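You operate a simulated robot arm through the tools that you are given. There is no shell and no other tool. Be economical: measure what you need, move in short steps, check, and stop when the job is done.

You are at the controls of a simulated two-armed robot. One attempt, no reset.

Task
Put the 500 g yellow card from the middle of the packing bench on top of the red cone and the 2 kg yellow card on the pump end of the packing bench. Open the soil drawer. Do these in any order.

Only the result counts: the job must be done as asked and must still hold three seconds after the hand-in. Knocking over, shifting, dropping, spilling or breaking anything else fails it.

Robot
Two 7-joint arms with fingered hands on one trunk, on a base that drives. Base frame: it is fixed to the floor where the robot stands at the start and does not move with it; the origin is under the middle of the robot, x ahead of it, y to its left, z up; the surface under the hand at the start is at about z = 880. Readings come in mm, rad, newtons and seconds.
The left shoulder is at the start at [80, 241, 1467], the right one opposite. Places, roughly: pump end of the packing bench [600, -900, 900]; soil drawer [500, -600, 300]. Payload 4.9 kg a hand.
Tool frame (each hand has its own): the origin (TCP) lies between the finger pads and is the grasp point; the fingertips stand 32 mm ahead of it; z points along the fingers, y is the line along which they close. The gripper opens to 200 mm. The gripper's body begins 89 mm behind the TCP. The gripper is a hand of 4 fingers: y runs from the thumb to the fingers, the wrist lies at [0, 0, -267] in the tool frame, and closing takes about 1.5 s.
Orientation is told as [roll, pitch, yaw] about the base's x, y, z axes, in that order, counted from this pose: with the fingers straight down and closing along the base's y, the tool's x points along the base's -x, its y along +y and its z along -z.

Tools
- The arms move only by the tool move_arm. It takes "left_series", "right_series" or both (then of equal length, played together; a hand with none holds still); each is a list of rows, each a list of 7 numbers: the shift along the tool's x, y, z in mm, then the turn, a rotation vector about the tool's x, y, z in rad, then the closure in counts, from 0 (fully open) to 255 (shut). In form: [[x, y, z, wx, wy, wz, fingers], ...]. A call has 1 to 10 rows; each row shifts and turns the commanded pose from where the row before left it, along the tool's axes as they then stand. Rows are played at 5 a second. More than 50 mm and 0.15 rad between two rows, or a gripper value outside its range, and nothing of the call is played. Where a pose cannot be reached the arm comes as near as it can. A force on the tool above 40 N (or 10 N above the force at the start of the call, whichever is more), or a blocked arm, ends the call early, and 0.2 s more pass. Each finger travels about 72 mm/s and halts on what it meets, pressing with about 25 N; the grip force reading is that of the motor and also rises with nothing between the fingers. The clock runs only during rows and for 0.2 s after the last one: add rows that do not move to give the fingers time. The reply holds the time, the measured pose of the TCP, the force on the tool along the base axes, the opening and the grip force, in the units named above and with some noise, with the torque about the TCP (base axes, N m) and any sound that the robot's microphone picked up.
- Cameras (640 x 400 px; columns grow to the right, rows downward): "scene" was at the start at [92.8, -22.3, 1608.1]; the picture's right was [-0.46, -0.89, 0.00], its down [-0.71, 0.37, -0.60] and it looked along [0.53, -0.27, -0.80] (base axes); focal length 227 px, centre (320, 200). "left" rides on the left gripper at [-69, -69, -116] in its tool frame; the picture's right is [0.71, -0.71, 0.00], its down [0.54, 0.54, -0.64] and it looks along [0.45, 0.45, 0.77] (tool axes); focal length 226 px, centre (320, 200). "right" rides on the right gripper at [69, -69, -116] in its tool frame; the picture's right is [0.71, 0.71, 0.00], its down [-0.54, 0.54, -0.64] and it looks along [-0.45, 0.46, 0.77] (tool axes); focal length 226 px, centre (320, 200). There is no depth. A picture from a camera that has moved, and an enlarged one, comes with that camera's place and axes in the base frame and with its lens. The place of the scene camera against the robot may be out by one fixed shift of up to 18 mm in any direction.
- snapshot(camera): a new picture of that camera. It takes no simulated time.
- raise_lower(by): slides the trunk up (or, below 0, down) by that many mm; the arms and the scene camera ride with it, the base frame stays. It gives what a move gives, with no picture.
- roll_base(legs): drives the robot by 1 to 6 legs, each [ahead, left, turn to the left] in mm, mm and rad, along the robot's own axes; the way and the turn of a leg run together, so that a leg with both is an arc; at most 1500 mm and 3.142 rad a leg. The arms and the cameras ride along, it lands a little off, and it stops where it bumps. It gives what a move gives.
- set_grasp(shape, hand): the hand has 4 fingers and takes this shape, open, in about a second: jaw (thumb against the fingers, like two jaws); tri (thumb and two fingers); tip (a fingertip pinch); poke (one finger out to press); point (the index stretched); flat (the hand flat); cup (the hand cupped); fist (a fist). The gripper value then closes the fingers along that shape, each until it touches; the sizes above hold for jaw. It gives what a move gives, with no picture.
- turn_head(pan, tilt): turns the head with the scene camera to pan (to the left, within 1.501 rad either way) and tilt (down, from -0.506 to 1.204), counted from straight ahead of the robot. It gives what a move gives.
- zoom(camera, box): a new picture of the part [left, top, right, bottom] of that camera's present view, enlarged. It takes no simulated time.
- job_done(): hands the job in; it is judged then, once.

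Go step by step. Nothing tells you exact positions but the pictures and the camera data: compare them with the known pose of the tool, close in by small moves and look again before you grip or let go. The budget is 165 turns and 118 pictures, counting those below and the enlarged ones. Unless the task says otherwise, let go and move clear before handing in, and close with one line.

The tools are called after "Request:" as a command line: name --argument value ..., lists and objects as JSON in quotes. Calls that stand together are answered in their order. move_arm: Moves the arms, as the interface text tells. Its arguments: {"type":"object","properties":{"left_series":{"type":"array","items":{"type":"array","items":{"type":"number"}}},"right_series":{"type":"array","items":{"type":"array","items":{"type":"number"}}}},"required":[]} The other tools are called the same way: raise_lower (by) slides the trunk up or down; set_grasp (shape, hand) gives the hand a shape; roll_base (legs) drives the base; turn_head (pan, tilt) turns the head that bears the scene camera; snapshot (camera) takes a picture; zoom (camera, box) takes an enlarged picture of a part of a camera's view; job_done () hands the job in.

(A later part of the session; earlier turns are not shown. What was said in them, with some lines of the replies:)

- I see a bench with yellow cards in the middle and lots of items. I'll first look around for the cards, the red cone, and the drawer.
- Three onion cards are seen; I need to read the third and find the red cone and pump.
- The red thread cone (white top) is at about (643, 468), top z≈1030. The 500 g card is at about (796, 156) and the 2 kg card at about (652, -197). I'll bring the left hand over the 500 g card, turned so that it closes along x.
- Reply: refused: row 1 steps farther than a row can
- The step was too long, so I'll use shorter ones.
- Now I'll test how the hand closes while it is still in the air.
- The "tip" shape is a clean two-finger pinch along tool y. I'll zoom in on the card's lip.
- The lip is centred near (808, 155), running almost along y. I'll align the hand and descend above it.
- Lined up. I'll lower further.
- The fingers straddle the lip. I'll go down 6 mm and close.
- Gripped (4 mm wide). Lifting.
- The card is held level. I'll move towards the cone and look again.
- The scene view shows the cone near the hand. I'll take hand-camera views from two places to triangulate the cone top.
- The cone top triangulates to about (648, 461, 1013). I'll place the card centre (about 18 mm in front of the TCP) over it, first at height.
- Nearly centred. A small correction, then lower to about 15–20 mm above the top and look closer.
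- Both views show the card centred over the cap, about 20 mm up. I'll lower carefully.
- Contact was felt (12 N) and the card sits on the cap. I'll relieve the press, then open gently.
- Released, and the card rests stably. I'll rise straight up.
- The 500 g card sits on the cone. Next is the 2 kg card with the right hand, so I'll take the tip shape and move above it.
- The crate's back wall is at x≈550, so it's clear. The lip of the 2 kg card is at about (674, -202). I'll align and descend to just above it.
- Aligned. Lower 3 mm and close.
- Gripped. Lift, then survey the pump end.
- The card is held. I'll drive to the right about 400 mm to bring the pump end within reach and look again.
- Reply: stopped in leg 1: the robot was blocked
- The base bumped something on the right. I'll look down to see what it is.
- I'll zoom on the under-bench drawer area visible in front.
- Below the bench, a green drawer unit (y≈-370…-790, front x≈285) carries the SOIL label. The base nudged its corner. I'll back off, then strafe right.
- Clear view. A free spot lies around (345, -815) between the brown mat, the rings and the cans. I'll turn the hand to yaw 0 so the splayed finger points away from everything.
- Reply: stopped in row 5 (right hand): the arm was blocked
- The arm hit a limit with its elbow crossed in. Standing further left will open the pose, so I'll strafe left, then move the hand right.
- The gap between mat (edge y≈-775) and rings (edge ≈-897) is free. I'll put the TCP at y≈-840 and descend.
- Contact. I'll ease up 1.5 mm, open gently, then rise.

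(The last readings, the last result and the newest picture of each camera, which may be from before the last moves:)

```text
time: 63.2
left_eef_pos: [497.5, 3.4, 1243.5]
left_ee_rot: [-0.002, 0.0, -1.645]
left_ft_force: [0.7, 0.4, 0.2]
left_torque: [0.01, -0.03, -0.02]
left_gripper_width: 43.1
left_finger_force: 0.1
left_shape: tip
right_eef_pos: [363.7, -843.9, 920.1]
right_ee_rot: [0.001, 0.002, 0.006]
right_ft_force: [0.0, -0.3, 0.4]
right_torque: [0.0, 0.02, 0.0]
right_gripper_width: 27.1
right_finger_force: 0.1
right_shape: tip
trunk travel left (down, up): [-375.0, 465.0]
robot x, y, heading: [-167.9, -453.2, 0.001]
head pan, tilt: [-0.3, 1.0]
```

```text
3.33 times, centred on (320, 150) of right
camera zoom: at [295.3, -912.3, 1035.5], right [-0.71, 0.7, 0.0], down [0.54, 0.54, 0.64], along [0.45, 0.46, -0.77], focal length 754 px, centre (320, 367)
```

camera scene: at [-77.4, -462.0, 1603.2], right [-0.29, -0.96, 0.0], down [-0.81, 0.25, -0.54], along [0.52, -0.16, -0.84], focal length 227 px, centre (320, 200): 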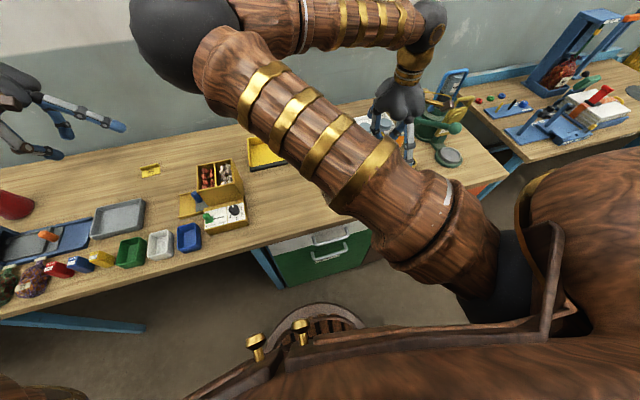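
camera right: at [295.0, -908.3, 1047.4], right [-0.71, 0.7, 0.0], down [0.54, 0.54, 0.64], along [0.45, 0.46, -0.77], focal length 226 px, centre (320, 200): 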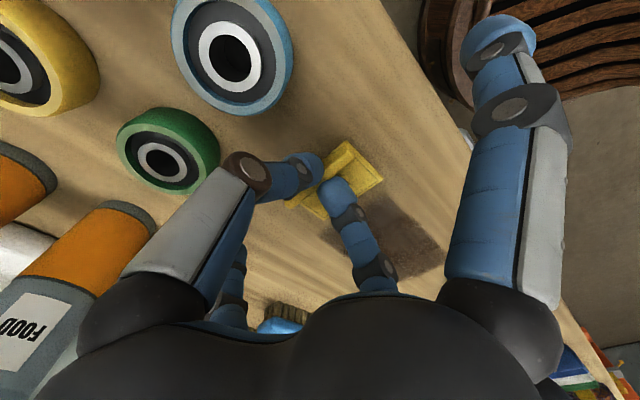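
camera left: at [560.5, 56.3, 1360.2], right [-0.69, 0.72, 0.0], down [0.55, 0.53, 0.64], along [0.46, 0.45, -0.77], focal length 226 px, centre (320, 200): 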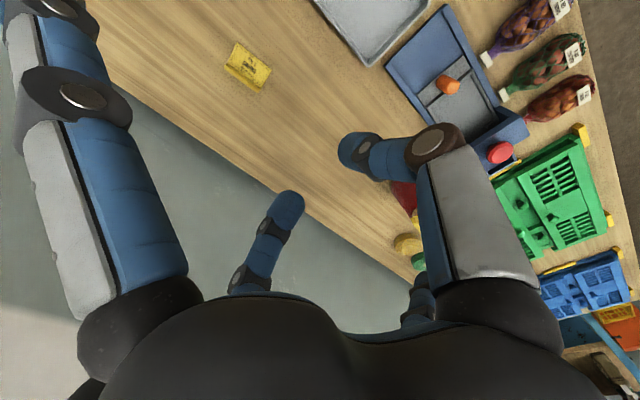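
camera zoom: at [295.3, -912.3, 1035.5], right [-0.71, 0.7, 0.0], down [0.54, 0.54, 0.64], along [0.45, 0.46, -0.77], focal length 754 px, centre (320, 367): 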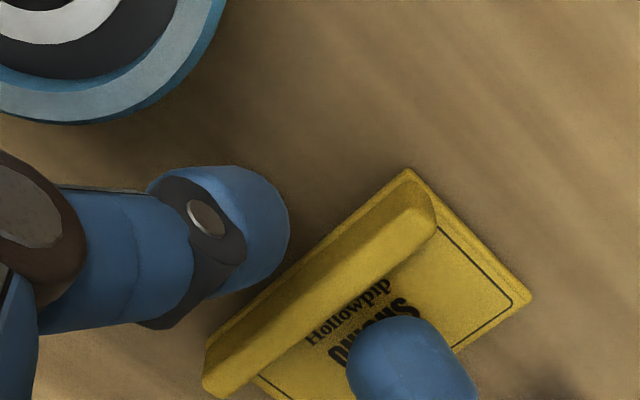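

Request:
move_arm --right_series '[[0, 0, -15, 0, 0, 0, 218], [0, 0, -40, 0, 0, 0, 218], [0, 0, -45, 0, 0, 0, 218], [0, 0, -45, 0, 0, 0, 218], [0, 0, -45, 0, 0, 0, 218], [0, 0, -45, 0, 0, 0, 218], [0, 0, 0, 0, 0, 0, 218]]'

Request:
snapshot --camera "right"

Request:
turn_head --pan -0.2 --tilt 1.1

Request:
zoom --camera "scene" --box '[220, 200, 420, 325]'

```text
time: 64.8
left_eef_pos: [498.1, 3.8, 1242.8]
left_ee_rot: [0.001, 0.0, -1.645]
left_ft_force: [0.2, -0.1, 0.3]
left_torque: [0.02, 0.02, -0.02]
left_gripper_width: 43.3
left_finger_force: 0.0
left_shape: tip
right_eef_pos: [361.7, -844.8, 1155.9]
right_ee_rot: [0.001, 0.003, 0.005]
right_ft_force: [1.0, 0.4, -0.3]
right_torque: [0.01, 0.01, -0.03]
right_gripper_width: 28.8
right_finger_force: 0.1
right_shape: tip
trunk travel left (down, up): [-375.0, 465.0]
robot x, y, heading: [-171.3, -455.9, 0.006]
head pan, tilt: [-0.3, 1.0]
```

```text
58 pictures are left
camera right: at [295.0, -913.3, 1271.0], right [-0.71, 0.7, 0.0], down [0.54, 0.54, 0.64], along [0.45, 0.46, -0.77], focal length 226 px, centre (320, 200)
```

right: 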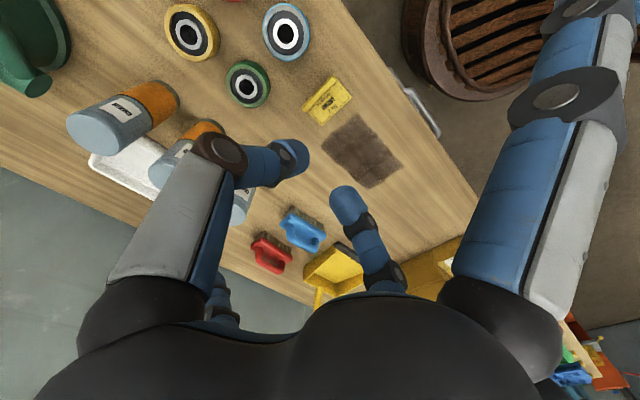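

```text
time: 65.5
left_eef_pos: [497.9, 3.9, 1244.2]
left_ee_rot: [-0.001, -0.001, -1.644]
left_ft_force: [0.5, 0.7, 1.2]
left_torque: [-0.04, 0.0, -0.01]
left_gripper_width: 43.3
left_finger_force: 0.0
left_shape: tip
right_eef_pos: [362.1, -844.8, 1155.0]
right_ee_rot: [0.001, 0.002, 0.004]
right_ft_force: [-0.1, -0.7, -0.5]
right_torque: [-0.01, 0.0, -0.01]
right_gripper_width: 28.7
right_finger_force: 0.0
right_shape: tip
trunk travel left (down, up): [-375.0, 465.0]
robot x, y, heading: [-173.1, -454.3, 0.002]
head pan, tilt: [-0.201, 1.1]
```

```text
3.20 times, centred on (320, 262) of scene
camera zoom: at [-81.9, -454.2, 1596.6], right [-0.2, -0.98, 0.0], down [-0.87, 0.17, -0.45], along [0.45, -0.09, -0.89], focal length 726 px, centre (320, 0)
```

zoom: 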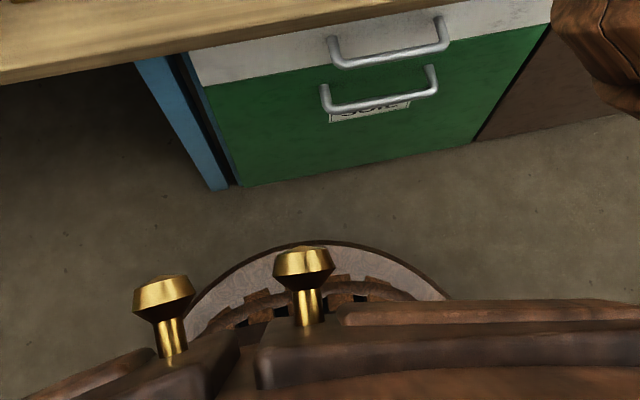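

The 2 kg card sits free between the mat and the rings. Next is the drawer: I'll retract the left hand, turn the right hand to yaw +90°, and check what is behind the robot.

Request:
move_arm --left_series '[[0, -46, 0, 0, 0, 0, 200], [0, -46, 0, 0, 0, 0, 200], [0, -46, 0, 0, 0, 0, 200], [0, -46, 0, 0, 0, 0, 200], [0, -46, 0, 0, 0, 0, 200], [0, 0, 0, 0, 0, 0, 200], [0, 0, 0, 0, 0, 0, 200], [0, 0, 0, 0, 0, 0, 200], [0, 0, 0, 0, 0, 0, 200], [0, 0, 0, 0, 0, 0, 200]]' --right_series '[[0, 0, 0, 0, 0, -0.14, 200], [0, 0, 0, 0, 0, -0.14, 200], [0, 0, 0, 0, 0, -0.14, 200], [0, 0, 0, 0, 0, -0.14, 200], [0, 0, 0, 0, 0, -0.14, 200], [0, 0, 0, 0, 0, -0.14, 200], [0, 0, 0, 0, 0, -0.14, 200], [0, 0, 0, 0, 0, -0.14, 200], [0, 0, 0, 0, 0, -0.14, 200], [0, 0, 0, 0, 0, -0.14, 200]]'

Request:
snapshot --camera "right"

Request:
snapshot --camera "left"

```text
time: 67.7
left_eef_pos: [268.9, 18.1, 1246.7]
left_ee_rot: [0.0, 0.0, -1.645]
left_ft_force: [0.2, -0.2, 1.5]
left_torque: [0.03, 0.0, 0.03]
left_gripper_width: 43.0
left_finger_force: 0.0
left_shape: tip
right_eef_pos: [363.4, -843.5, 1156.6]
right_ee_rot: [0.002, -0.002, 1.409]
right_ft_force: [-0.1, 0.3, 0.7]
right_torque: [-0.02, 0.01, 0.01]
right_gripper_width: 42.8
right_finger_force: 0.0
right_shape: tip
trunk travel left (down, up): [-375.0, 465.0]
robot x, y, heading: [-172.9, -450.8, 0.006]
head pan, tilt: [-0.201, 1.1]
```

```text
56 pictures are left
camera right: at [421.3, -922.2, 1270.7], right [-0.81, -0.58, 0.0], down [-0.44, 0.62, 0.64], along [-0.38, 0.52, -0.76], focal length 226 px, centre (320, 200)
```

right: 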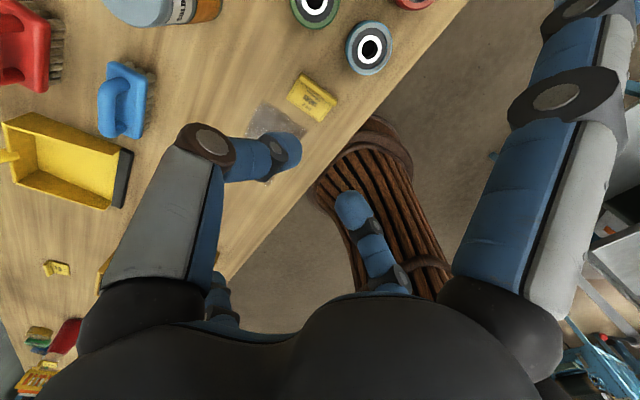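

```text
55 pictures are left
camera left: at [194.7, -45.5, 1363.0], right [-0.65, 0.76, 0.0], down [0.58, 0.5, 0.64], along [0.49, 0.42, -0.77], focal length 226 px, centre (320, 200)
```

left: 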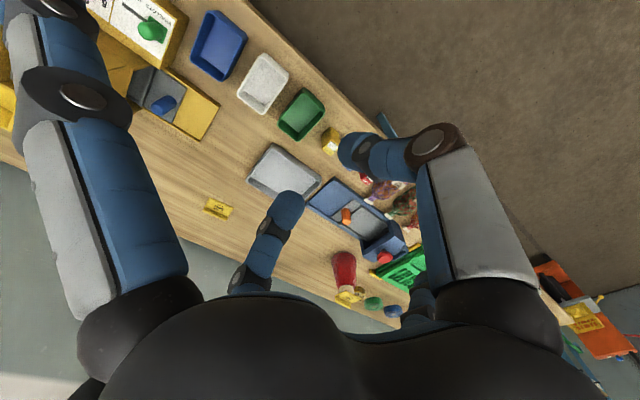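

Request:
zoom --camera "right" --box '[560, 60, 640, 400]'

Request:
move_arm --right_series '[[0, 0, 0, 0, 0, -0.14, 200], [0, 0, 0, 0, 0, -0.14, 200], [0, 0, 0, 0, 0, -0.14, 200], [0, 0, 0, 0, 0, -0.14, 200], [0, 0, 0, 0, 0, -0.14, 200], [0, 0, 0, 0, 0, -0.14, 200]]'

Request:
snapshot --camera "right"

```text
1.18 times, centred on (600, 230) of right
camera zoom: at [421.3, -922.2, 1270.7], right [-0.81, -0.58, 0.0], down [-0.44, 0.62, 0.64], along [-0.38, 0.52, -0.76], focal length 266 px, centre (-9, 165)
```

zoom: 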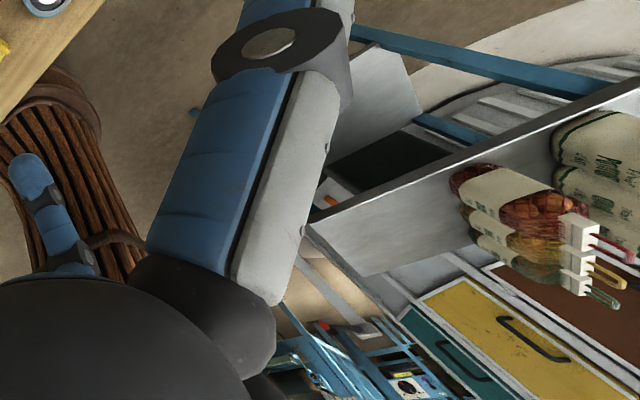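

```text
time: 69.1
left_eef_pos: [268.7, 18.3, 1247.0]
left_ee_rot: [0.0, 0.0, -1.645]
left_ft_force: [-0.5, 0.1, 0.1]
left_torque: [0.0, -0.02, 0.02]
left_gripper_width: 43.1
left_finger_force: 0.1
left_shape: tip
right_eef_pos: [362.4, -845.1, 1155.3]
right_ee_rot: [0.001, -0.002, 2.248]
right_ft_force: [0.5, 0.1, -0.2]
right_torque: [0.01, 0.0, 0.0]
right_gripper_width: 42.8
right_finger_force: 0.1
right_shape: tip
trunk travel left (down, up): [-375.0, 465.0]
robot x, y, heading: [-170.8, -454.8, 0.004]
head pan, tilt: [-0.201, 1.1]
```

```text
53 pictures are left
camera right: at [461.1, -854.3, 1270.7], right [-0.11, -0.99, 0.0], down [-0.76, 0.08, 0.64], along [-0.64, 0.07, -0.76], focal length 226 px, centre (320, 200)
```

right: 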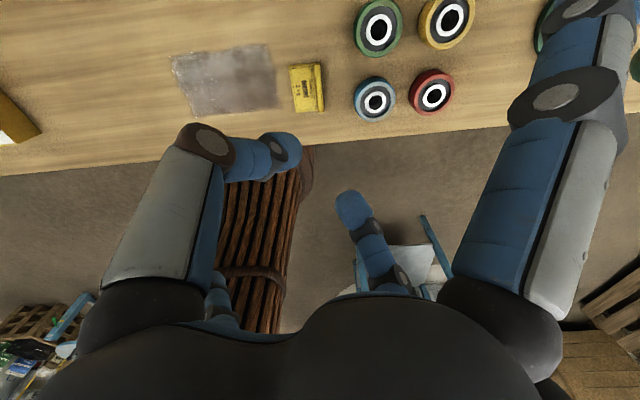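

Open floor lies behind to the left. I'll back off 220 mm and go left 180 mm, then orient the right hand forward.

Request:
roll_base --legs '[[-220, 0, 0], [0, 180, 0]]'

Request:
move_arm --right_series '[[0, 0, 0, 0, 0, 0.14, 200], [0, 0, 0, 0, 0, 0.14, 200], [0, 0, 0, 0, 0, 0.14, 200], [0, 0, 0, 0, 0, 0.14, 200], [0, 0, 0, 0, 0, 0.12, 200], [0, 0, 0, 0.14, 0, 0, 200], [0, 0, 0, 0.14, 0, 0, 200], [0, 0, 0, 0.14, 0, 0, 200], [0, 0, 0, 0.14, 0, 0, 200], [0, 0, 0, 0.14, 0, 0, 200]]'

Request:
snapshot --camera "right"

Request:
turn_head --pan -0.4 --tilt 0.9

Request:
snapshot --camera "scene"

```text
time: 71.9
left_eef_pos: [47.5, 195.5, 1247.7]
left_ee_rot: [0.0, 0.001, -1.649]
left_ft_force: [0.0, 0.2, 0.0]
left_torque: [0.04, 0.03, 0.01]
left_gripper_width: 43.1
left_finger_force: 0.0
left_shape: tip
right_eef_pos: [138.0, -669.7, 1154.9]
right_ee_rot: [0.0, -0.004, 2.24]
right_ft_force: [0.2, -1.1, -0.4]
right_torque: [0.05, 0.02, -0.03]
right_gripper_width: 43.0
right_finger_force: 0.1
right_shape: tip
trunk travel left (down, up): [-375.0, 465.0]
robot x, y, heading: [-395.7, -273.1, -0.003]
head pan, tilt: [-0.201, 1.1]
```

```text
time: 74.1
left_eef_pos: [47.9, 195.7, 1246.6]
left_ee_rot: [-0.001, 0.002, -1.651]
left_ft_force: [-0.7, -0.7, 0.0]
left_torque: [-0.01, 0.0, -0.03]
left_gripper_width: 43.1
left_finger_force: 0.1
left_shape: tip
right_eef_pos: [144.4, -671.7, 1155.8]
right_ee_rot: [-0.697, 0.0, 1.561]
right_ft_force: [-0.2, -0.1, -0.1]
right_torque: [0.02, 0.02, 0.0]
right_gripper_width: 42.9
right_finger_force: 0.0
right_shape: tip
right hand out of reach, approached as far as the arm can: row 10
trunk travel left (down, up): [-375.0, 465.0]
robot x, y, heading: [-395.3, -272.9, -0.005]
head pan, tilt: [-0.201, 1.1]
```

```text
52 pictures are left
camera right: at [123.8, -739.2, 1287.7], right [-0.55, -0.7, -0.45], down [-0.82, 0.55, 0.15], along [0.15, 0.45, -0.88], focal length 226 px, centre (320, 200)
```

right: 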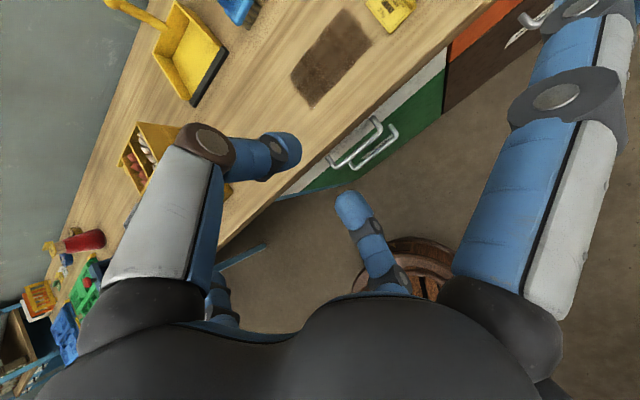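

```text
time: 74.8
left_eef_pos: [46.4, 196.3, 1245.9]
left_ee_rot: [0.001, 0.0, -1.651]
left_ft_force: [0.1, 0.8, 0.5]
left_torque: [-0.03, -0.03, 0.02]
left_gripper_width: 43.3
left_finger_force: 0.0
left_shape: tip
right_eef_pos: [144.3, -670.9, 1154.6]
right_ee_rot: [-0.693, -0.003, 1.56]
right_ft_force: [0.3, -0.5, 0.7]
right_torque: [-0.01, -0.03, 0.02]
right_gripper_width: 43.0
right_finger_force: 0.0
right_shape: tip
trunk travel left (down, up): [-375.0, 465.0]
robot x, y, heading: [-394.3, -273.5, -0.006]
head pan, tilt: [-0.4, 0.901]
```

```text
51 pictures are left
camera scene: at [-298.3, -291.1, 1610.3], right [-0.39, -0.92, 0.0], down [-0.72, 0.31, -0.62], along [0.57, -0.24, -0.78], focal length 227 px, centre (320, 200)
```

scene: 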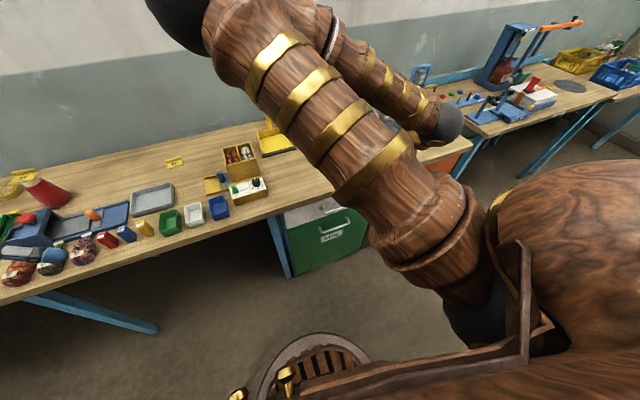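

Request:
zoom --camera "scene" --box '[270, 180, 400, 280]'

Request:
zoom --camera "right" --box '[300, 20, 540, 190]'

```text
4.00 times, centred on (335, 230) of scene
camera zoom: at [-298.3, -291.1, 1610.3], right [-0.39, -0.92, 0.0], down [-0.72, 0.31, -0.62], along [0.57, -0.24, -0.78], focal length 908 px, centre (260, 80)
```

zoom: 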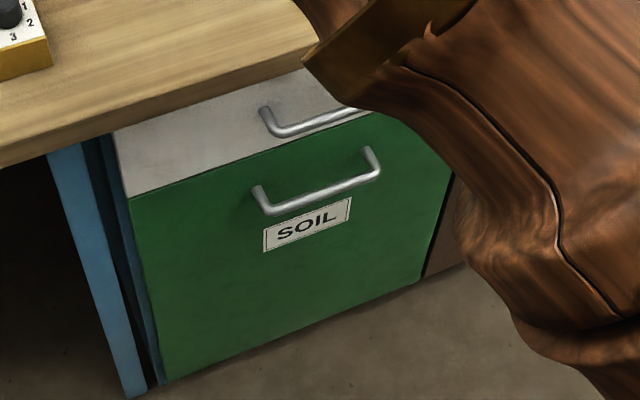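

```text
2.35 times, centred on (420, 105) of right
camera zoom: at [123.5, -738.7, 1288.0], right [-0.55, -0.7, -0.45], down [-0.82, 0.55, 0.15], along [0.15, 0.45, -0.88], focal length 532 px, centre (85, 424)
```

zoom: 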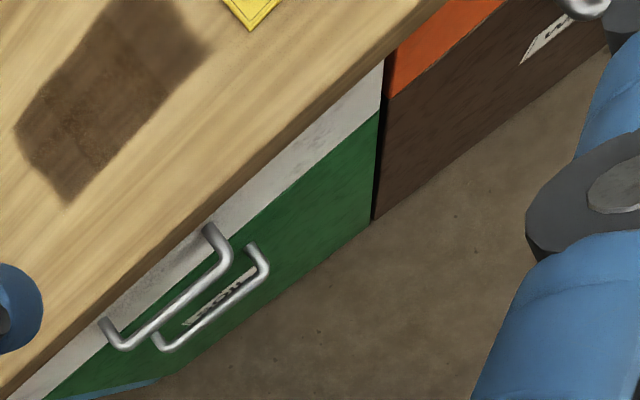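

The green drawer is the SOIL drawer; its handle bar runs at x≈263, y -538…-700, z≈560. I'll back off a bit more and lower the trunk.

Request:
roll_base --legs '[[-120, 0, 0]]'

Request:
raise_lower --by -340

Request:
move_arm --right_series '[[0, 0, 0, 0.14, 0, 0, 200], [0, 0, 0, 0.14, 0, 0, 200], [0, 0, 0, 0.1, 0, 0, 200], [0, 0, 0, 0, 0, 0, 200]]'

Request:
snapshot --camera "right"

Request:
snapshot --camera "scene"

```text
time: 76.0
left_eef_pos: [-69.6, 195.6, 1244.6]
left_ee_rot: [-0.001, -0.001, -1.654]
left_ft_force: [0.5, 0.1, 0.5]
left_torque: [-0.02, 0.05, -0.01]
left_gripper_width: 43.0
left_finger_force: 0.1
left_shape: tip
right_eef_pos: [25.4, -672.3, 1154.6]
right_ee_rot: [-0.696, 0.0, 1.557]
right_ft_force: [0.8, -0.3, 0.1]
right_torque: [0.03, 0.01, 0.0]
right_gripper_width: 42.9
right_finger_force: 0.0
right_shape: tip
trunk travel left (down, up): [-375.0, 465.0]
robot x, y, heading: [-518.2, -275.3, -0.004]
head pan, tilt: [-0.4, 0.901]
```

```text
time: 79.4
left_eef_pos: [-71.9, 196.3, 907.1]
left_ee_rot: [0.0, -0.001, -1.654]
left_ft_force: [0.0, 0.3, 0.2]
left_torque: [0.02, -0.01, -0.05]
left_gripper_width: 43.0
left_finger_force: 0.0
left_shape: tip
right_eef_pos: [23.9, -672.9, 815.3]
right_ee_rot: [-0.698, -0.002, 1.558]
right_ft_force: [0.4, -1.1, 1.0]
right_torque: [0.0, 0.01, 0.02]
right_gripper_width: 43.1
right_finger_force: 0.0
right_shape: tip
trunk travel left (down, up): [-35.0, 805.0]
robot x, y, heading: [-514.0, -272.3, -0.002]
head pan, tilt: [-0.4, 0.901]
```

```text
time: 80.4
left_eef_pos: [-72.8, 195.3, 906.7]
left_ee_rot: [0.001, 0.0, -1.652]
left_ft_force: [-1.0, -0.5, -0.4]
left_torque: [-0.03, -0.03, 0.02]
left_gripper_width: 43.1
left_finger_force: 0.0
left_shape: tip
right_eef_pos: [60.8, -696.1, 809.7]
right_ee_rot: [-1.077, -0.001, 1.559]
right_ft_force: [-0.6, 0.4, 0.6]
right_torque: [-0.04, 0.01, -0.04]
right_gripper_width: 42.8
right_finger_force: 0.1
right_shape: tip
right hand out of reach, approached as far as the arm can: row 1, 2, 3
trunk travel left (down, up): [-35.0, 805.0]
robot x, y, heading: [-516.0, -270.8, -0.003]
head pan, tilt: [-0.4, 0.901]
```

```text
48 pictures are left
camera right: at [-8.3, -762.8, 925.2], right [-0.34, -0.7, -0.62], down [-0.82, 0.55, -0.17], along [0.46, 0.45, -0.76], focal length 226 px, centre (320, 200)
```

right: 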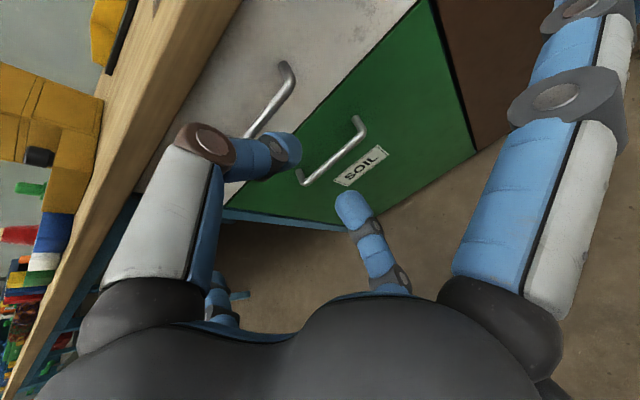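

```text
47 pictures are left
camera scene: at [-419.0, -290.6, 1270.5], right [-0.39, -0.92, 0.0], down [-0.72, 0.31, -0.62], along [0.57, -0.24, -0.78], focal length 227 px, centre (320, 200)
```

scene: 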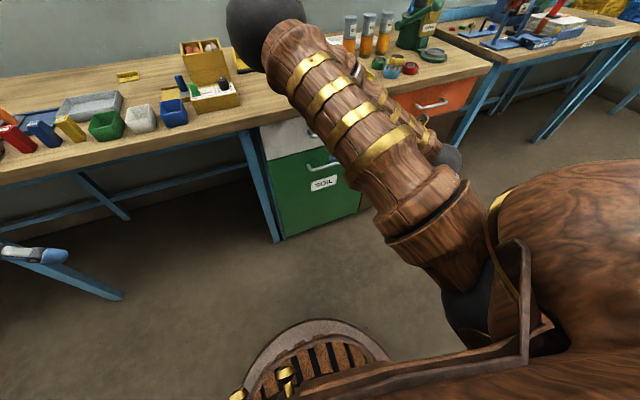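

The hand is now pitched about 28° below horizontal, and the bar triangulates to about (258, -631, 592). I'll approach to 80 mm short of it.

Request:
move_arm --right_series '[[-13, 20, 39, 0, 0, 0, 190], [-13, 20, 39, 0, 0, 0, 180], [-13, 20, 39, 0, 0, 0, 180], [-13, 20, 39, 0, 0, 0, 180], [-12, 20, 39, 0, 0, 0, 180], [0, 0, 0, 0, 0, 0, 180]]'

Request:
snapshot --camera "right"

Request:
snapshot --camera "scene"

```text
time: 81.8
left_eef_pos: [-71.9, 194.3, 907.6]
left_ee_rot: [0.001, -0.001, -1.652]
left_ft_force: [0.2, 0.1, 0.5]
left_torque: [0.02, -0.01, 0.03]
left_gripper_width: 42.9
left_finger_force: 0.1
left_shape: tip
right_eef_pos: [188.2, -663.4, 651.0]
right_ee_rot: [-1.065, -0.01, 1.575]
right_ft_force: [-0.2, -0.3, 0.5]
right_torque: [0.03, -0.02, 0.0]
right_gripper_width: 58.7
right_finger_force: 0.0
right_shape: tip
right hand out of reach, approached as far as the arm can: row 4, 5
trunk travel left (down, up): [-35.0, 805.0]
robot x, y, heading: [-516.0, -271.9, -0.003]
head pan, tilt: [-0.4, 0.901]
```

```text
46 pictures are left
camera right: at [121.7, -731.1, 765.8], right [-0.34, -0.7, -0.63], down [-0.83, 0.54, -0.16], along [0.45, 0.46, -0.76], focal length 226 px, centre (320, 200)
```

right: 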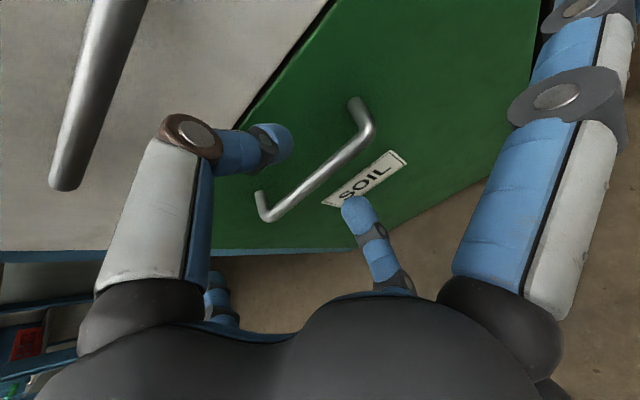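

```text
45 pictures are left
camera scene: at [-419.1, -290.9, 1270.5], right [-0.39, -0.92, 0.0], down [-0.72, 0.31, -0.62], along [0.57, -0.24, -0.78], focal length 227 px, centre (320, 200)
```

scene: 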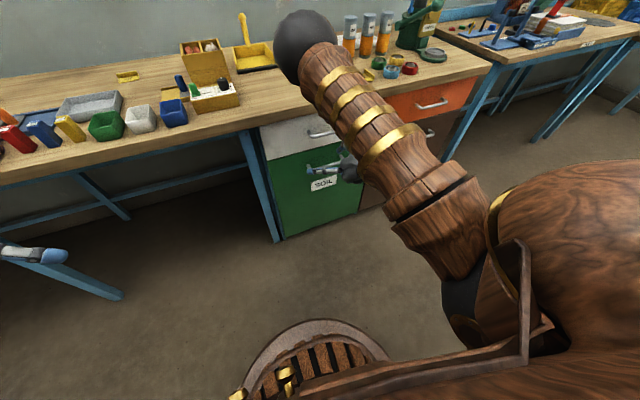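

The bar is about 90 mm ahead and the arm is near full stretch. I'll retract slightly, align, then roll forward 80 mm so the arm has slack.

Request:
move_arm --right_series '[[0, 0, -30, 0, 0, 0, 160], [0, 0, -30, 0, 0, 0, 160], [-14, 25, 0, 0, 0, 0, 160], [-14, 25, 0, 0, 0, 0, 160], [0, 0, 0, 0, 0, 0, 160]]'

Request:
roll_base --legs '[[80, 0, 0]]'

Request:
snapshot --camera "right"

```text
time: 83.0
left_eef_pos: [-71.0, 196.2, 906.6]
left_ee_rot: [0.0, 0.001, -1.652]
left_ft_force: [0.2, 0.0, 0.0]
left_torque: [0.0, 0.01, -0.02]
left_gripper_width: 43.0
left_finger_force: 0.2
left_shape: tip
right_eef_pos: [112.7, -662.9, 655.6]
right_ee_rot: [-1.067, -0.008, 1.571]
right_ft_force: [0.1, 0.0, -0.3]
right_torque: [0.0, 0.02, 0.01]
right_gripper_width: 74.5
right_finger_force: 0.1
right_shape: tip
right hand out of reach, approached as far as the arm can: row 3, 4
trunk travel left (down, up): [-35.0, 805.0]
robot x, y, heading: [-513.6, -273.4, -0.004]
head pan, tilt: [-0.4, 0.901]
```

```text
time: 84.0
left_eef_pos: [10.9, 194.6, 906.4]
left_ee_rot: [-0.002, 0.0, -1.653]
left_ft_force: [0.1, 0.0, -0.7]
left_torque: [-0.02, 0.03, -0.01]
left_gripper_width: 43.1
left_finger_force: 0.1
left_shape: tip
right_eef_pos: [195.2, -664.4, 657.2]
right_ee_rot: [-1.066, -0.008, 1.57]
right_ft_force: [-0.3, 0.2, -0.3]
right_torque: [0.0, 0.0, 0.02]
right_gripper_width: 74.5
right_finger_force: 0.0
right_shape: tip
trunk travel left (down, up): [-35.0, 805.0]
robot x, y, heading: [-433.5, -272.4, -0.004]
head pan, tilt: [-0.4, 0.901]
```

```text
44 pictures are left
camera right: at [126.8, -732.8, 771.5], right [-0.34, -0.7, -0.63], down [-0.82, 0.54, -0.16], along [0.45, 0.46, -0.76], focal length 226 px, centre (320, 200)
```

right: 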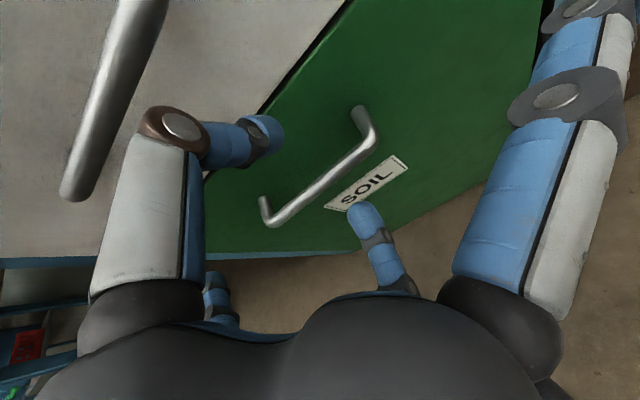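

Request:
raise_lower --by -34

Request:
roll_base --legs '[[0, 28, 0]]'

Request:
move_arm --right_series '[[0, 0, 15, 0, 0, 0, 160], [0, 0, 15, 0, 0, 0, 160], [0, 0, 0, 0, 0, 0, 160]]'

Request:
snapshot --camera "right"

```text
time: 84.8
left_eef_pos: [9.5, 194.5, 874.0]
left_ee_rot: [-0.001, 0.001, -1.654]
left_ft_force: [0.3, 0.4, -0.3]
left_torque: [0.0, 0.01, 0.0]
left_gripper_width: 43.1
left_finger_force: 0.1
left_shape: tip
right_eef_pos: [193.9, -663.4, 623.2]
right_ee_rot: [-1.067, -0.01, 1.571]
right_ft_force: [-0.2, 0.2, 0.3]
right_torque: [0.01, 0.01, 0.0]
right_gripper_width: 74.4
right_finger_force: 0.1
right_shape: tip
trunk travel left (down, up): [-1.0, 839.0]
robot x, y, heading: [-434.9, -270.4, -0.009]
head pan, tilt: [-0.4, 0.901]
```

```text
time: 85.7
left_eef_pos: [9.8, 223.7, 872.0]
left_ee_rot: [0.0, 0.0, -1.653]
left_ft_force: [-0.8, -0.2, 0.3]
left_torque: [-0.03, 0.0, -0.02]
left_gripper_width: 43.2
left_finger_force: 0.0
left_shape: tip
right_eef_pos: [193.6, -636.0, 622.6]
right_ee_rot: [-1.069, -0.007, 1.57]
right_ft_force: [-1.4, 0.7, 1.0]
right_torque: [-0.01, 0.04, -0.02]
right_gripper_width: 74.3
right_finger_force: 0.1
right_shape: tip
trunk travel left (down, up): [-1.0, 839.0]
robot x, y, heading: [-433.0, -243.3, -0.004]
head pan, tilt: [-0.4, 0.901]
```

```text
time: 86.5
left_eef_pos: [10.6, 222.3, 872.2]
left_ee_rot: [0.0, 0.0, -1.655]
left_ft_force: [-0.6, -0.6, 0.4]
left_torque: [0.01, -0.02, 0.01]
left_gripper_width: 43.2
left_finger_force: 0.1
left_shape: tip
right_eef_pos: [219.8, -640.5, 609.4]
right_ee_rot: [-1.063, -0.012, 1.575]
right_ft_force: [0.1, -0.1, -0.3]
right_torque: [-0.02, 0.01, -0.01]
right_gripper_width: 74.4
right_finger_force: 0.0
right_shape: tip
trunk travel left (down, up): [-1.0, 839.0]
robot x, y, heading: [-435.0, -249.3, -0.003]
head pan, tilt: [-0.4, 0.901]
```

```text
43 pictures are left
camera right: at [153.2, -709.0, 725.2], right [-0.34, -0.7, -0.63], down [-0.83, 0.54, -0.15], along [0.45, 0.47, -0.76], focal length 226 px, centre (320, 200)
```

right: 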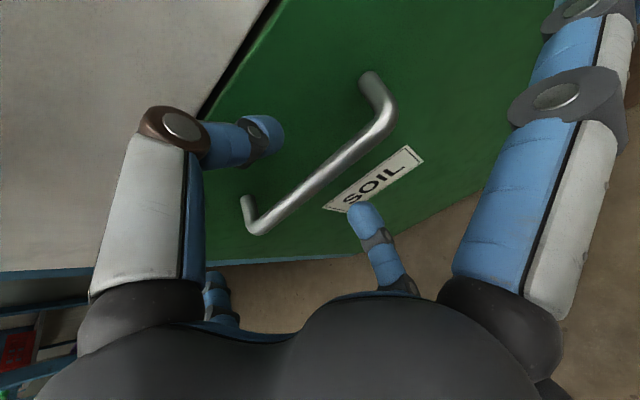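

The bar lies right between the fingers, 44 mm ahead. I'll advance 28 mm with the opening narrowed.

Request:
move_arm --right_series '[[0, 1, 10, 0, 0, 0, 175], [0, 0, 10, 0, 0, 0, 190], [0, 0, 8, 0, 0, 0, 195], [0, 0, 0, 0, 0, 0, 195]]'

Request:
snapshot --camera "right"

```text
time: 87.5
left_eef_pos: [10.0, 221.9, 873.0]
left_ee_rot: [-0.001, 0.0, -1.655]
left_ft_force: [-0.1, -0.3, -0.3]
left_torque: [0.0, 0.0, 0.05]
left_gripper_width: 43.1
left_finger_force: 0.0
left_shape: tip
right_eef_pos: [245.8, -644.5, 599.1]
right_ee_rot: [-1.064, -0.012, 1.577]
right_ft_force: [-4.8, 1.1, 0.9]
right_torque: [-0.01, -0.11, 0.01]
right_gripper_width: 47.3
right_finger_force: 0.0
right_shape: tip
right hand out of reach, approached as far as the arm can: row 1, 3
trunk travel left (down, up): [-1.0, 839.0]
robot x, y, heading: [-434.7, -240.4, -0.006]
head pan, tilt: [-0.4, 0.901]
```

```text
42 pictures are left
camera right: at [177.9, -714.9, 714.5], right [-0.34, -0.7, -0.63], down [-0.83, 0.54, -0.15], along [0.45, 0.47, -0.76], focal length 226 px, centre (320, 200)
```

right: 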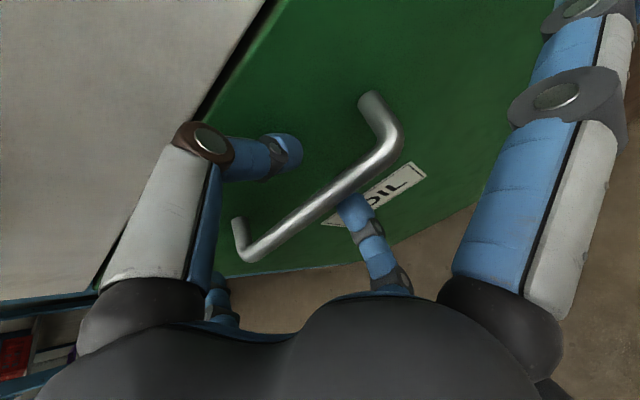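

Lightly touching the drawer face, with the bar between the fingers. Closing.

Request:
move_arm --right_series '[[0, 0, -2, 0, 0, 0, 215], [0, 0, 0, 0, 0, 0, 255], [0, 0, 0, 0, 0, 0, 255], [0, 0, 0, 0, 0, 0, 255], [0, 0, 0, 0, 0, 0, 255]]'

Request:
snapshot --camera "right"

```text
time: 88.7
left_eef_pos: [10.7, 222.4, 871.6]
left_ee_rot: [0.001, -0.001, -1.652]
left_ft_force: [0.3, 0.8, -0.1]
left_torque: [0.0, -0.01, 0.0]
left_gripper_width: 43.1
left_finger_force: 0.1
left_shape: tip
right_eef_pos: [242.9, -646.2, 599.4]
right_ee_rot: [-1.063, -0.01, 1.575]
right_ft_force: [0.4, 1.2, -4.5]
right_torque: [0.02, 0.03, -0.01]
right_gripper_width: 0.6
right_finger_force: 24.6
right_shape: tip
trunk travel left (down, up): [-1.0, 839.0]
robot x, y, heading: [-432.8, -246.6, -0.001]
head pan, tilt: [-0.4, 0.901]
```

```text
41 pictures are left
camera right: at [175.8, -715.6, 715.0], right [-0.34, -0.7, -0.63], down [-0.83, 0.54, -0.15], along [0.45, 0.47, -0.76], focal length 226 px, centre (320, 200)
```

right: 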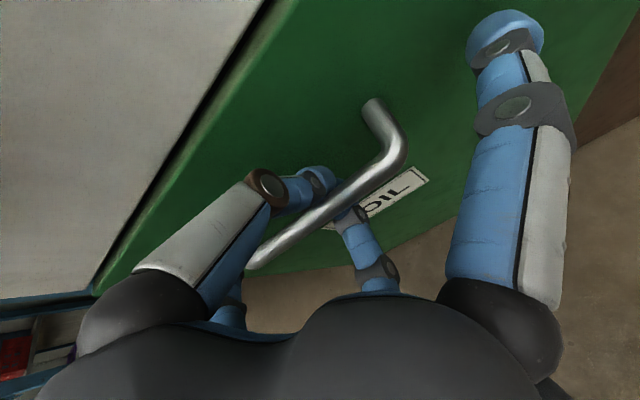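

The fingertips have closed behind the bar, hooking it. I'll pull by rolling the base back 80 mm and check.

Request:
roll_base --legs '[[-80, 0, 0]]'

Request:
snapshot --camera "right"

Request:
snapshot --camera "scene"

```text
time: 89.7
left_eef_pos: [-68.6, 223.0, 873.9]
left_ee_rot: [0.002, 0.0, -1.654]
left_ft_force: [-1.4, 0.6, 0.0]
left_torque: [-0.02, -0.04, -0.04]
left_gripper_width: 43.1
left_finger_force: 0.2
left_shape: tip
right_eef_pos: [164.9, -644.5, 601.2]
right_ee_rot: [-1.067, -0.011, 1.578]
right_ft_force: [2.7, -0.4, -1.6]
right_torque: [-0.05, -0.05, -0.02]
right_gripper_width: 0.8
right_finger_force: 25.3
right_shape: tip
trunk travel left (down, up): [-1.0, 839.0]
robot x, y, heading: [-509.8, -241.0, -0.001]
head pan, tilt: [-0.4, 0.901]
```

```text
40 pictures are left
camera right: at [98.8, -714.4, 716.9], right [-0.34, -0.7, -0.63], down [-0.83, 0.54, -0.16], along [0.45, 0.47, -0.76], focal length 226 px, centre (320, 200)
```

right: 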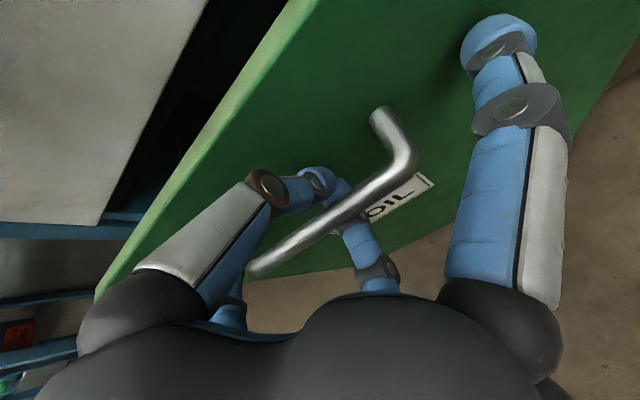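

```text
39 pictures are left
camera scene: at [-415.9, -263.5, 1236.7], right [-0.39, -0.92, 0.0], down [-0.72, 0.31, -0.62], along [0.57, -0.24, -0.78], focal length 227 px, centre (320, 200)
```

scene: 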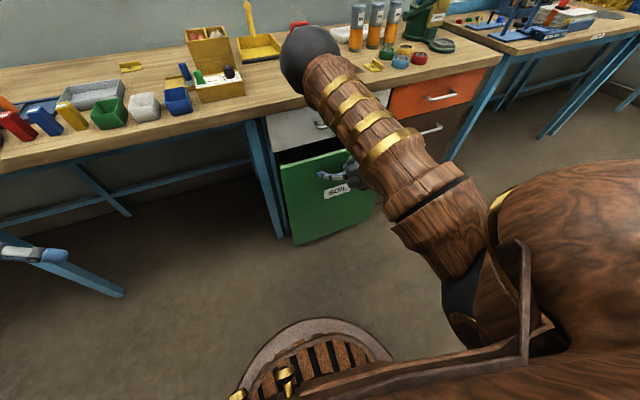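

It slides open freely. I'll pull further in steps.

Request:
roll_base --legs '[[-100, 0, 0]]'

Request:
roll_base --legs '[[-90, 0, 0]]'

Request:
snapshot --camera "scene"

Request:
snapshot --camera "right"

```text
time: 90.9
left_eef_pos: [-169.4, 223.7, 872.5]
left_ee_rot: [0.002, 0.0, -1.648]
left_ft_force: [-0.4, -0.1, -0.2]
left_torque: [0.0, -0.06, 0.01]
left_gripper_width: 43.1
left_finger_force: 0.1
left_shape: tip
right_eef_pos: [66.8, -642.2, 602.2]
right_ee_rot: [-1.067, -0.012, 1.578]
right_ft_force: [1.9, 0.6, -1.7]
right_torque: [-0.01, -0.07, 0.01]
right_gripper_width: 0.5
right_finger_force: 24.4
right_shape: tip
trunk travel left (down, up): [-1.0, 839.0]
robot x, y, heading: [-611.1, -245.3, -0.002]
head pan, tilt: [-0.4, 0.901]
```

```text
time: 92.0
left_eef_pos: [-261.9, 225.6, 872.6]
left_ee_rot: [0.003, 0.0, -1.648]
left_ft_force: [-0.4, -1.1, 0.6]
left_torque: [0.0, -0.03, 0.03]
left_gripper_width: 43.0
left_finger_force: 0.1
left_shape: tip
right_eef_pos: [-24.8, -643.1, 604.1]
right_ee_rot: [-1.069, -0.012, 1.579]
right_ft_force: [1.6, -0.1, -1.5]
right_torque: [-0.03, -0.05, 0.05]
right_gripper_width: 0.6
right_finger_force: 25.2
right_shape: tip
trunk travel left (down, up): [-1.0, 839.0]
robot x, y, heading: [-699.1, -242.1, -0.003]
head pan, tilt: [-0.4, 0.901]
```

```text
38 pictures are left
camera scene: at [-608.0, -263.0, 1236.7], right [-0.39, -0.92, 0.0], down [-0.72, 0.3, -0.62], along [0.57, -0.24, -0.78], focal length 227 px, centre (320, 200)
```

scene: 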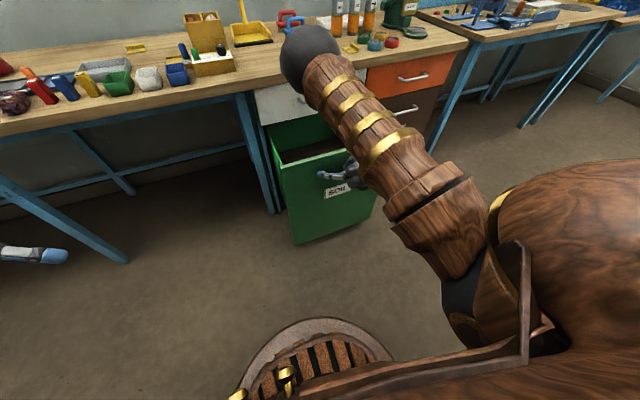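

```text
37 pictures are left
camera right: at [-91.1, -712.3, 717.9], right [-0.33, -0.7, -0.63], down [-0.83, 0.54, -0.16], along [0.45, 0.47, -0.76], focal length 226 px, centre (320, 200)
```

right: 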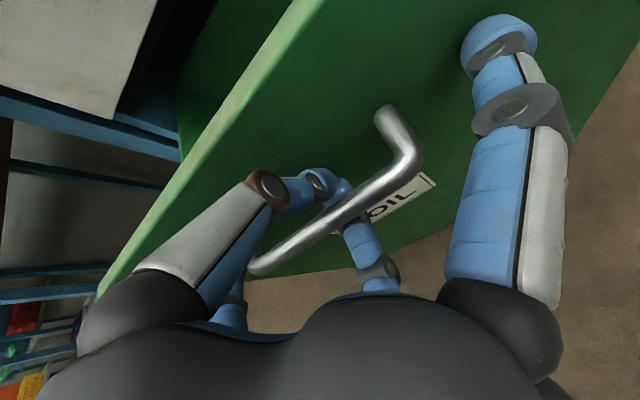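

About 265 mm open. I'll pull another 80 mm, watching for the stop.

Request:
roll_base --legs '[[-80, 0, 0]]'

Request:
snapshot --camera "scene"

```text
time: 93.0
left_eef_pos: [-342.2, 225.8, 873.4]
left_ee_rot: [0.001, -0.001, -1.648]
left_ft_force: [0.0, -0.3, 1.4]
left_torque: [0.02, -0.04, -0.02]
left_gripper_width: 43.1
left_finger_force: 0.1
left_shape: tip
right_eef_pos: [-101.9, -642.8, 604.1]
right_ee_rot: [-1.072, -0.01, 1.582]
right_ft_force: [3.1, 0.3, -2.6]
right_torque: [0.01, -0.05, -0.01]
right_gripper_width: 0.7
right_finger_force: 25.2
right_shape: tip
trunk travel left (down, up): [-1.0, 839.0]
robot x, y, heading: [-783.4, -243.0, -0.002]
head pan, tilt: [-0.4, 0.901]
```

```text
36 pictures are left
camera scene: at [-687.8, -262.9, 1236.7], right [-0.39, -0.92, 0.0], down [-0.72, 0.3, -0.62], along [0.57, -0.24, -0.78], focal length 227 px, centre (320, 200)
```

scene: 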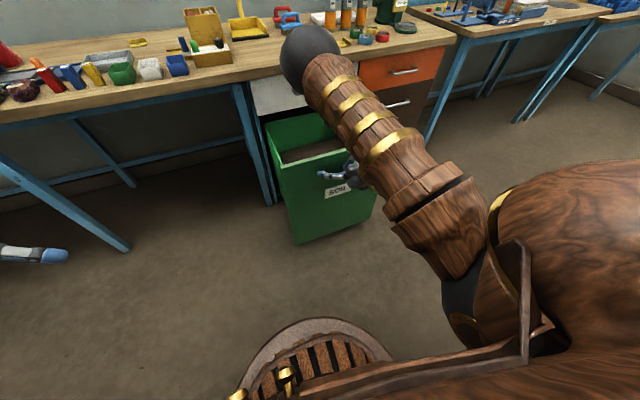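

About 345 mm open. I'll release the handle, withdrawing along the tool axis.

Request:
move_arm --right_series '[[0, 0, 0, 0, 0, 0, 225], [0, 0, 0, 0, 0, 0, 200], [0, 0, 0, 0, 0, 0, 195], [0, 0, 0, 0, 0, 0, 195], [0, 0, -10, 0, 0, 0, 190], [0, 0, -20, 0, 0, 0, 180], [0, 0, -30, 0, 0, 0, 180], [0, 0, -30, 0, 0, 0, 180], [0, 0, 0, 0, 0, 0, 180]]'

Request:
snapshot --camera "right"

```text
time: 95.0
left_eef_pos: [-341.6, 224.7, 873.6]
left_ee_rot: [0.0, 0.0, -1.647]
left_ft_force: [-0.2, -0.4, -0.2]
left_torque: [0.01, -0.03, -0.05]
left_gripper_width: 43.1
left_finger_force: 0.1
left_shape: tip
right_eef_pos: [-180.0, -641.7, 645.9]
right_ee_rot: [-1.072, -0.012, 1.582]
right_ft_force: [-0.2, -0.1, -0.1]
right_torque: [0.0, -0.02, -0.02]
right_gripper_width: 58.4
right_finger_force: 0.0
right_shape: tip
trunk travel left (down, up): [-1.0, 839.0]
robot x, y, heading: [-785.8, -243.7, 0.003]
head pan, tilt: [-0.4, 0.901]
```

```text
35 pictures are left
camera right: at [-247.7, -712.0, 760.4], right [-0.33, -0.7, -0.63], down [-0.83, 0.53, -0.16], along [0.45, 0.47, -0.76], focal length 226 px, centre (320, 200)
```

right: 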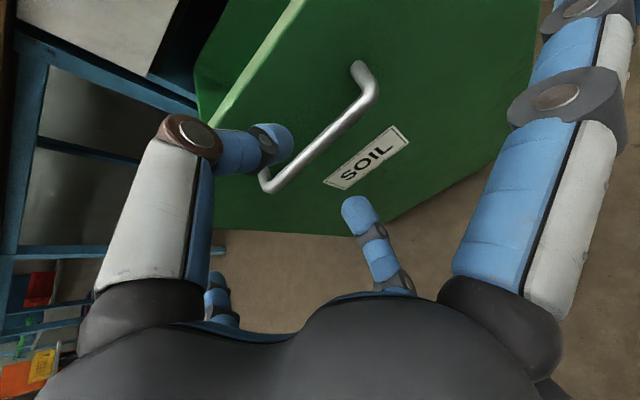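

The hand is free and the drawer stays open. I'll check the cards one last time before handing in.

Request:
turn_head --pan 0.3 --tilt 0.3

Request:
snapshot --camera "scene"

Request:
turn_head --pan -0.4 --tilt 0.5

Request:
snapshot --camera "scene"

```text
time: 96.1
left_eef_pos: [-342.6, 225.3, 872.5]
left_ee_rot: [0.0, 0.0, -1.647]
left_ft_force: [0.1, 0.4, 0.1]
left_torque: [0.0, 0.03, 0.01]
left_gripper_width: 43.2
left_finger_force: 0.1
left_shape: tip
right_eef_pos: [-180.8, -642.3, 644.5]
right_ee_rot: [-1.07, -0.01, 1.583]
right_ft_force: [1.2, 1.0, 0.0]
right_torque: [0.0, 0.02, 0.0]
right_gripper_width: 58.4
right_finger_force: 0.1
right_shape: tip
trunk travel left (down, up): [-1.0, 839.0]
robot x, y, heading: [-786.7, -244.9, 0.006]
head pan, tilt: [0.3, 0.3]
```

```text
34 pictures are left
camera scene: at [-667.0, -205.8, 1288.6], right [0.3, -0.95, 0.0], down [-0.28, -0.09, -0.95], along [0.91, 0.28, -0.3], focal length 227 px, centre (320, 200)
```

scene: 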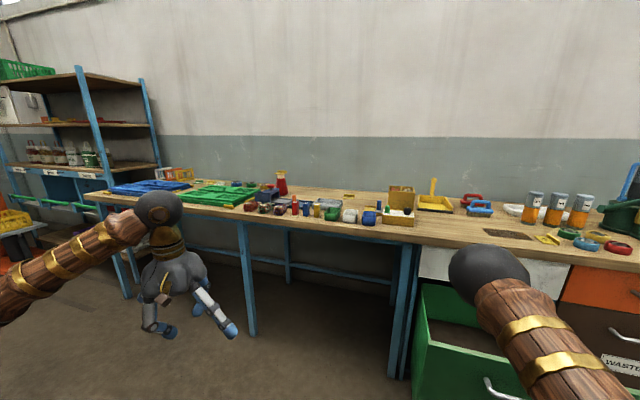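

```text
time: 97.2
left_eef_pos: [-342.2, 225.4, 872.5]
left_ee_rot: [-0.001, 0.0, -1.645]
left_ft_force: [0.4, 0.6, 0.4]
left_torque: [-0.03, -0.03, 0.04]
left_gripper_width: 43.5
left_finger_force: 0.0
left_shape: tip
right_eef_pos: [-181.1, -643.1, 645.4]
right_ee_rot: [-1.07, -0.011, 1.583]
right_ft_force: [0.7, 0.1, -0.3]
right_torque: [-0.02, 0.01, 0.0]
right_gripper_width: 58.4
right_finger_force: 0.1
right_shape: tip
trunk travel left (down, up): [-1.0, 839.0]
robot x, y, heading: [-781.6, -244.6, 0.006]
head pan, tilt: [-0.4, 0.499]
```

```text
33 pictures are left
camera scene: at [-672.2, -268.7, 1270.3], right [-0.39, -0.92, 0.0], down [-0.44, 0.18, -0.88], along [0.81, -0.34, -0.48], focal length 227 px, centre (320, 200)
```

scene: 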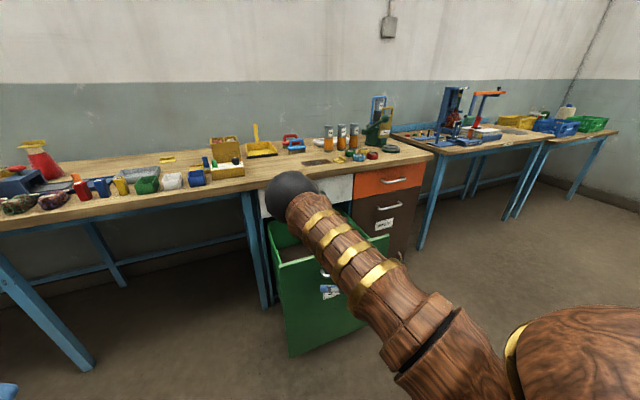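

The 500 g card is on the cone, the 2 kg card lies at the pump end, and the SOIL drawer stands open. Both hands are clear, so I'm handing in.

Request:
job_done

```text
The job is handed in.
```

I handed the job in, but the reply gave no verdict. The 500 g card is on top of the red cone and the 2 kg card is on the pump end of the packing bench. The soil drawer is open about 345 mm. Early on, the base bumped into something while strafing right, most likely the corner of the drawer unit; I saw nothing out of place afterwards.
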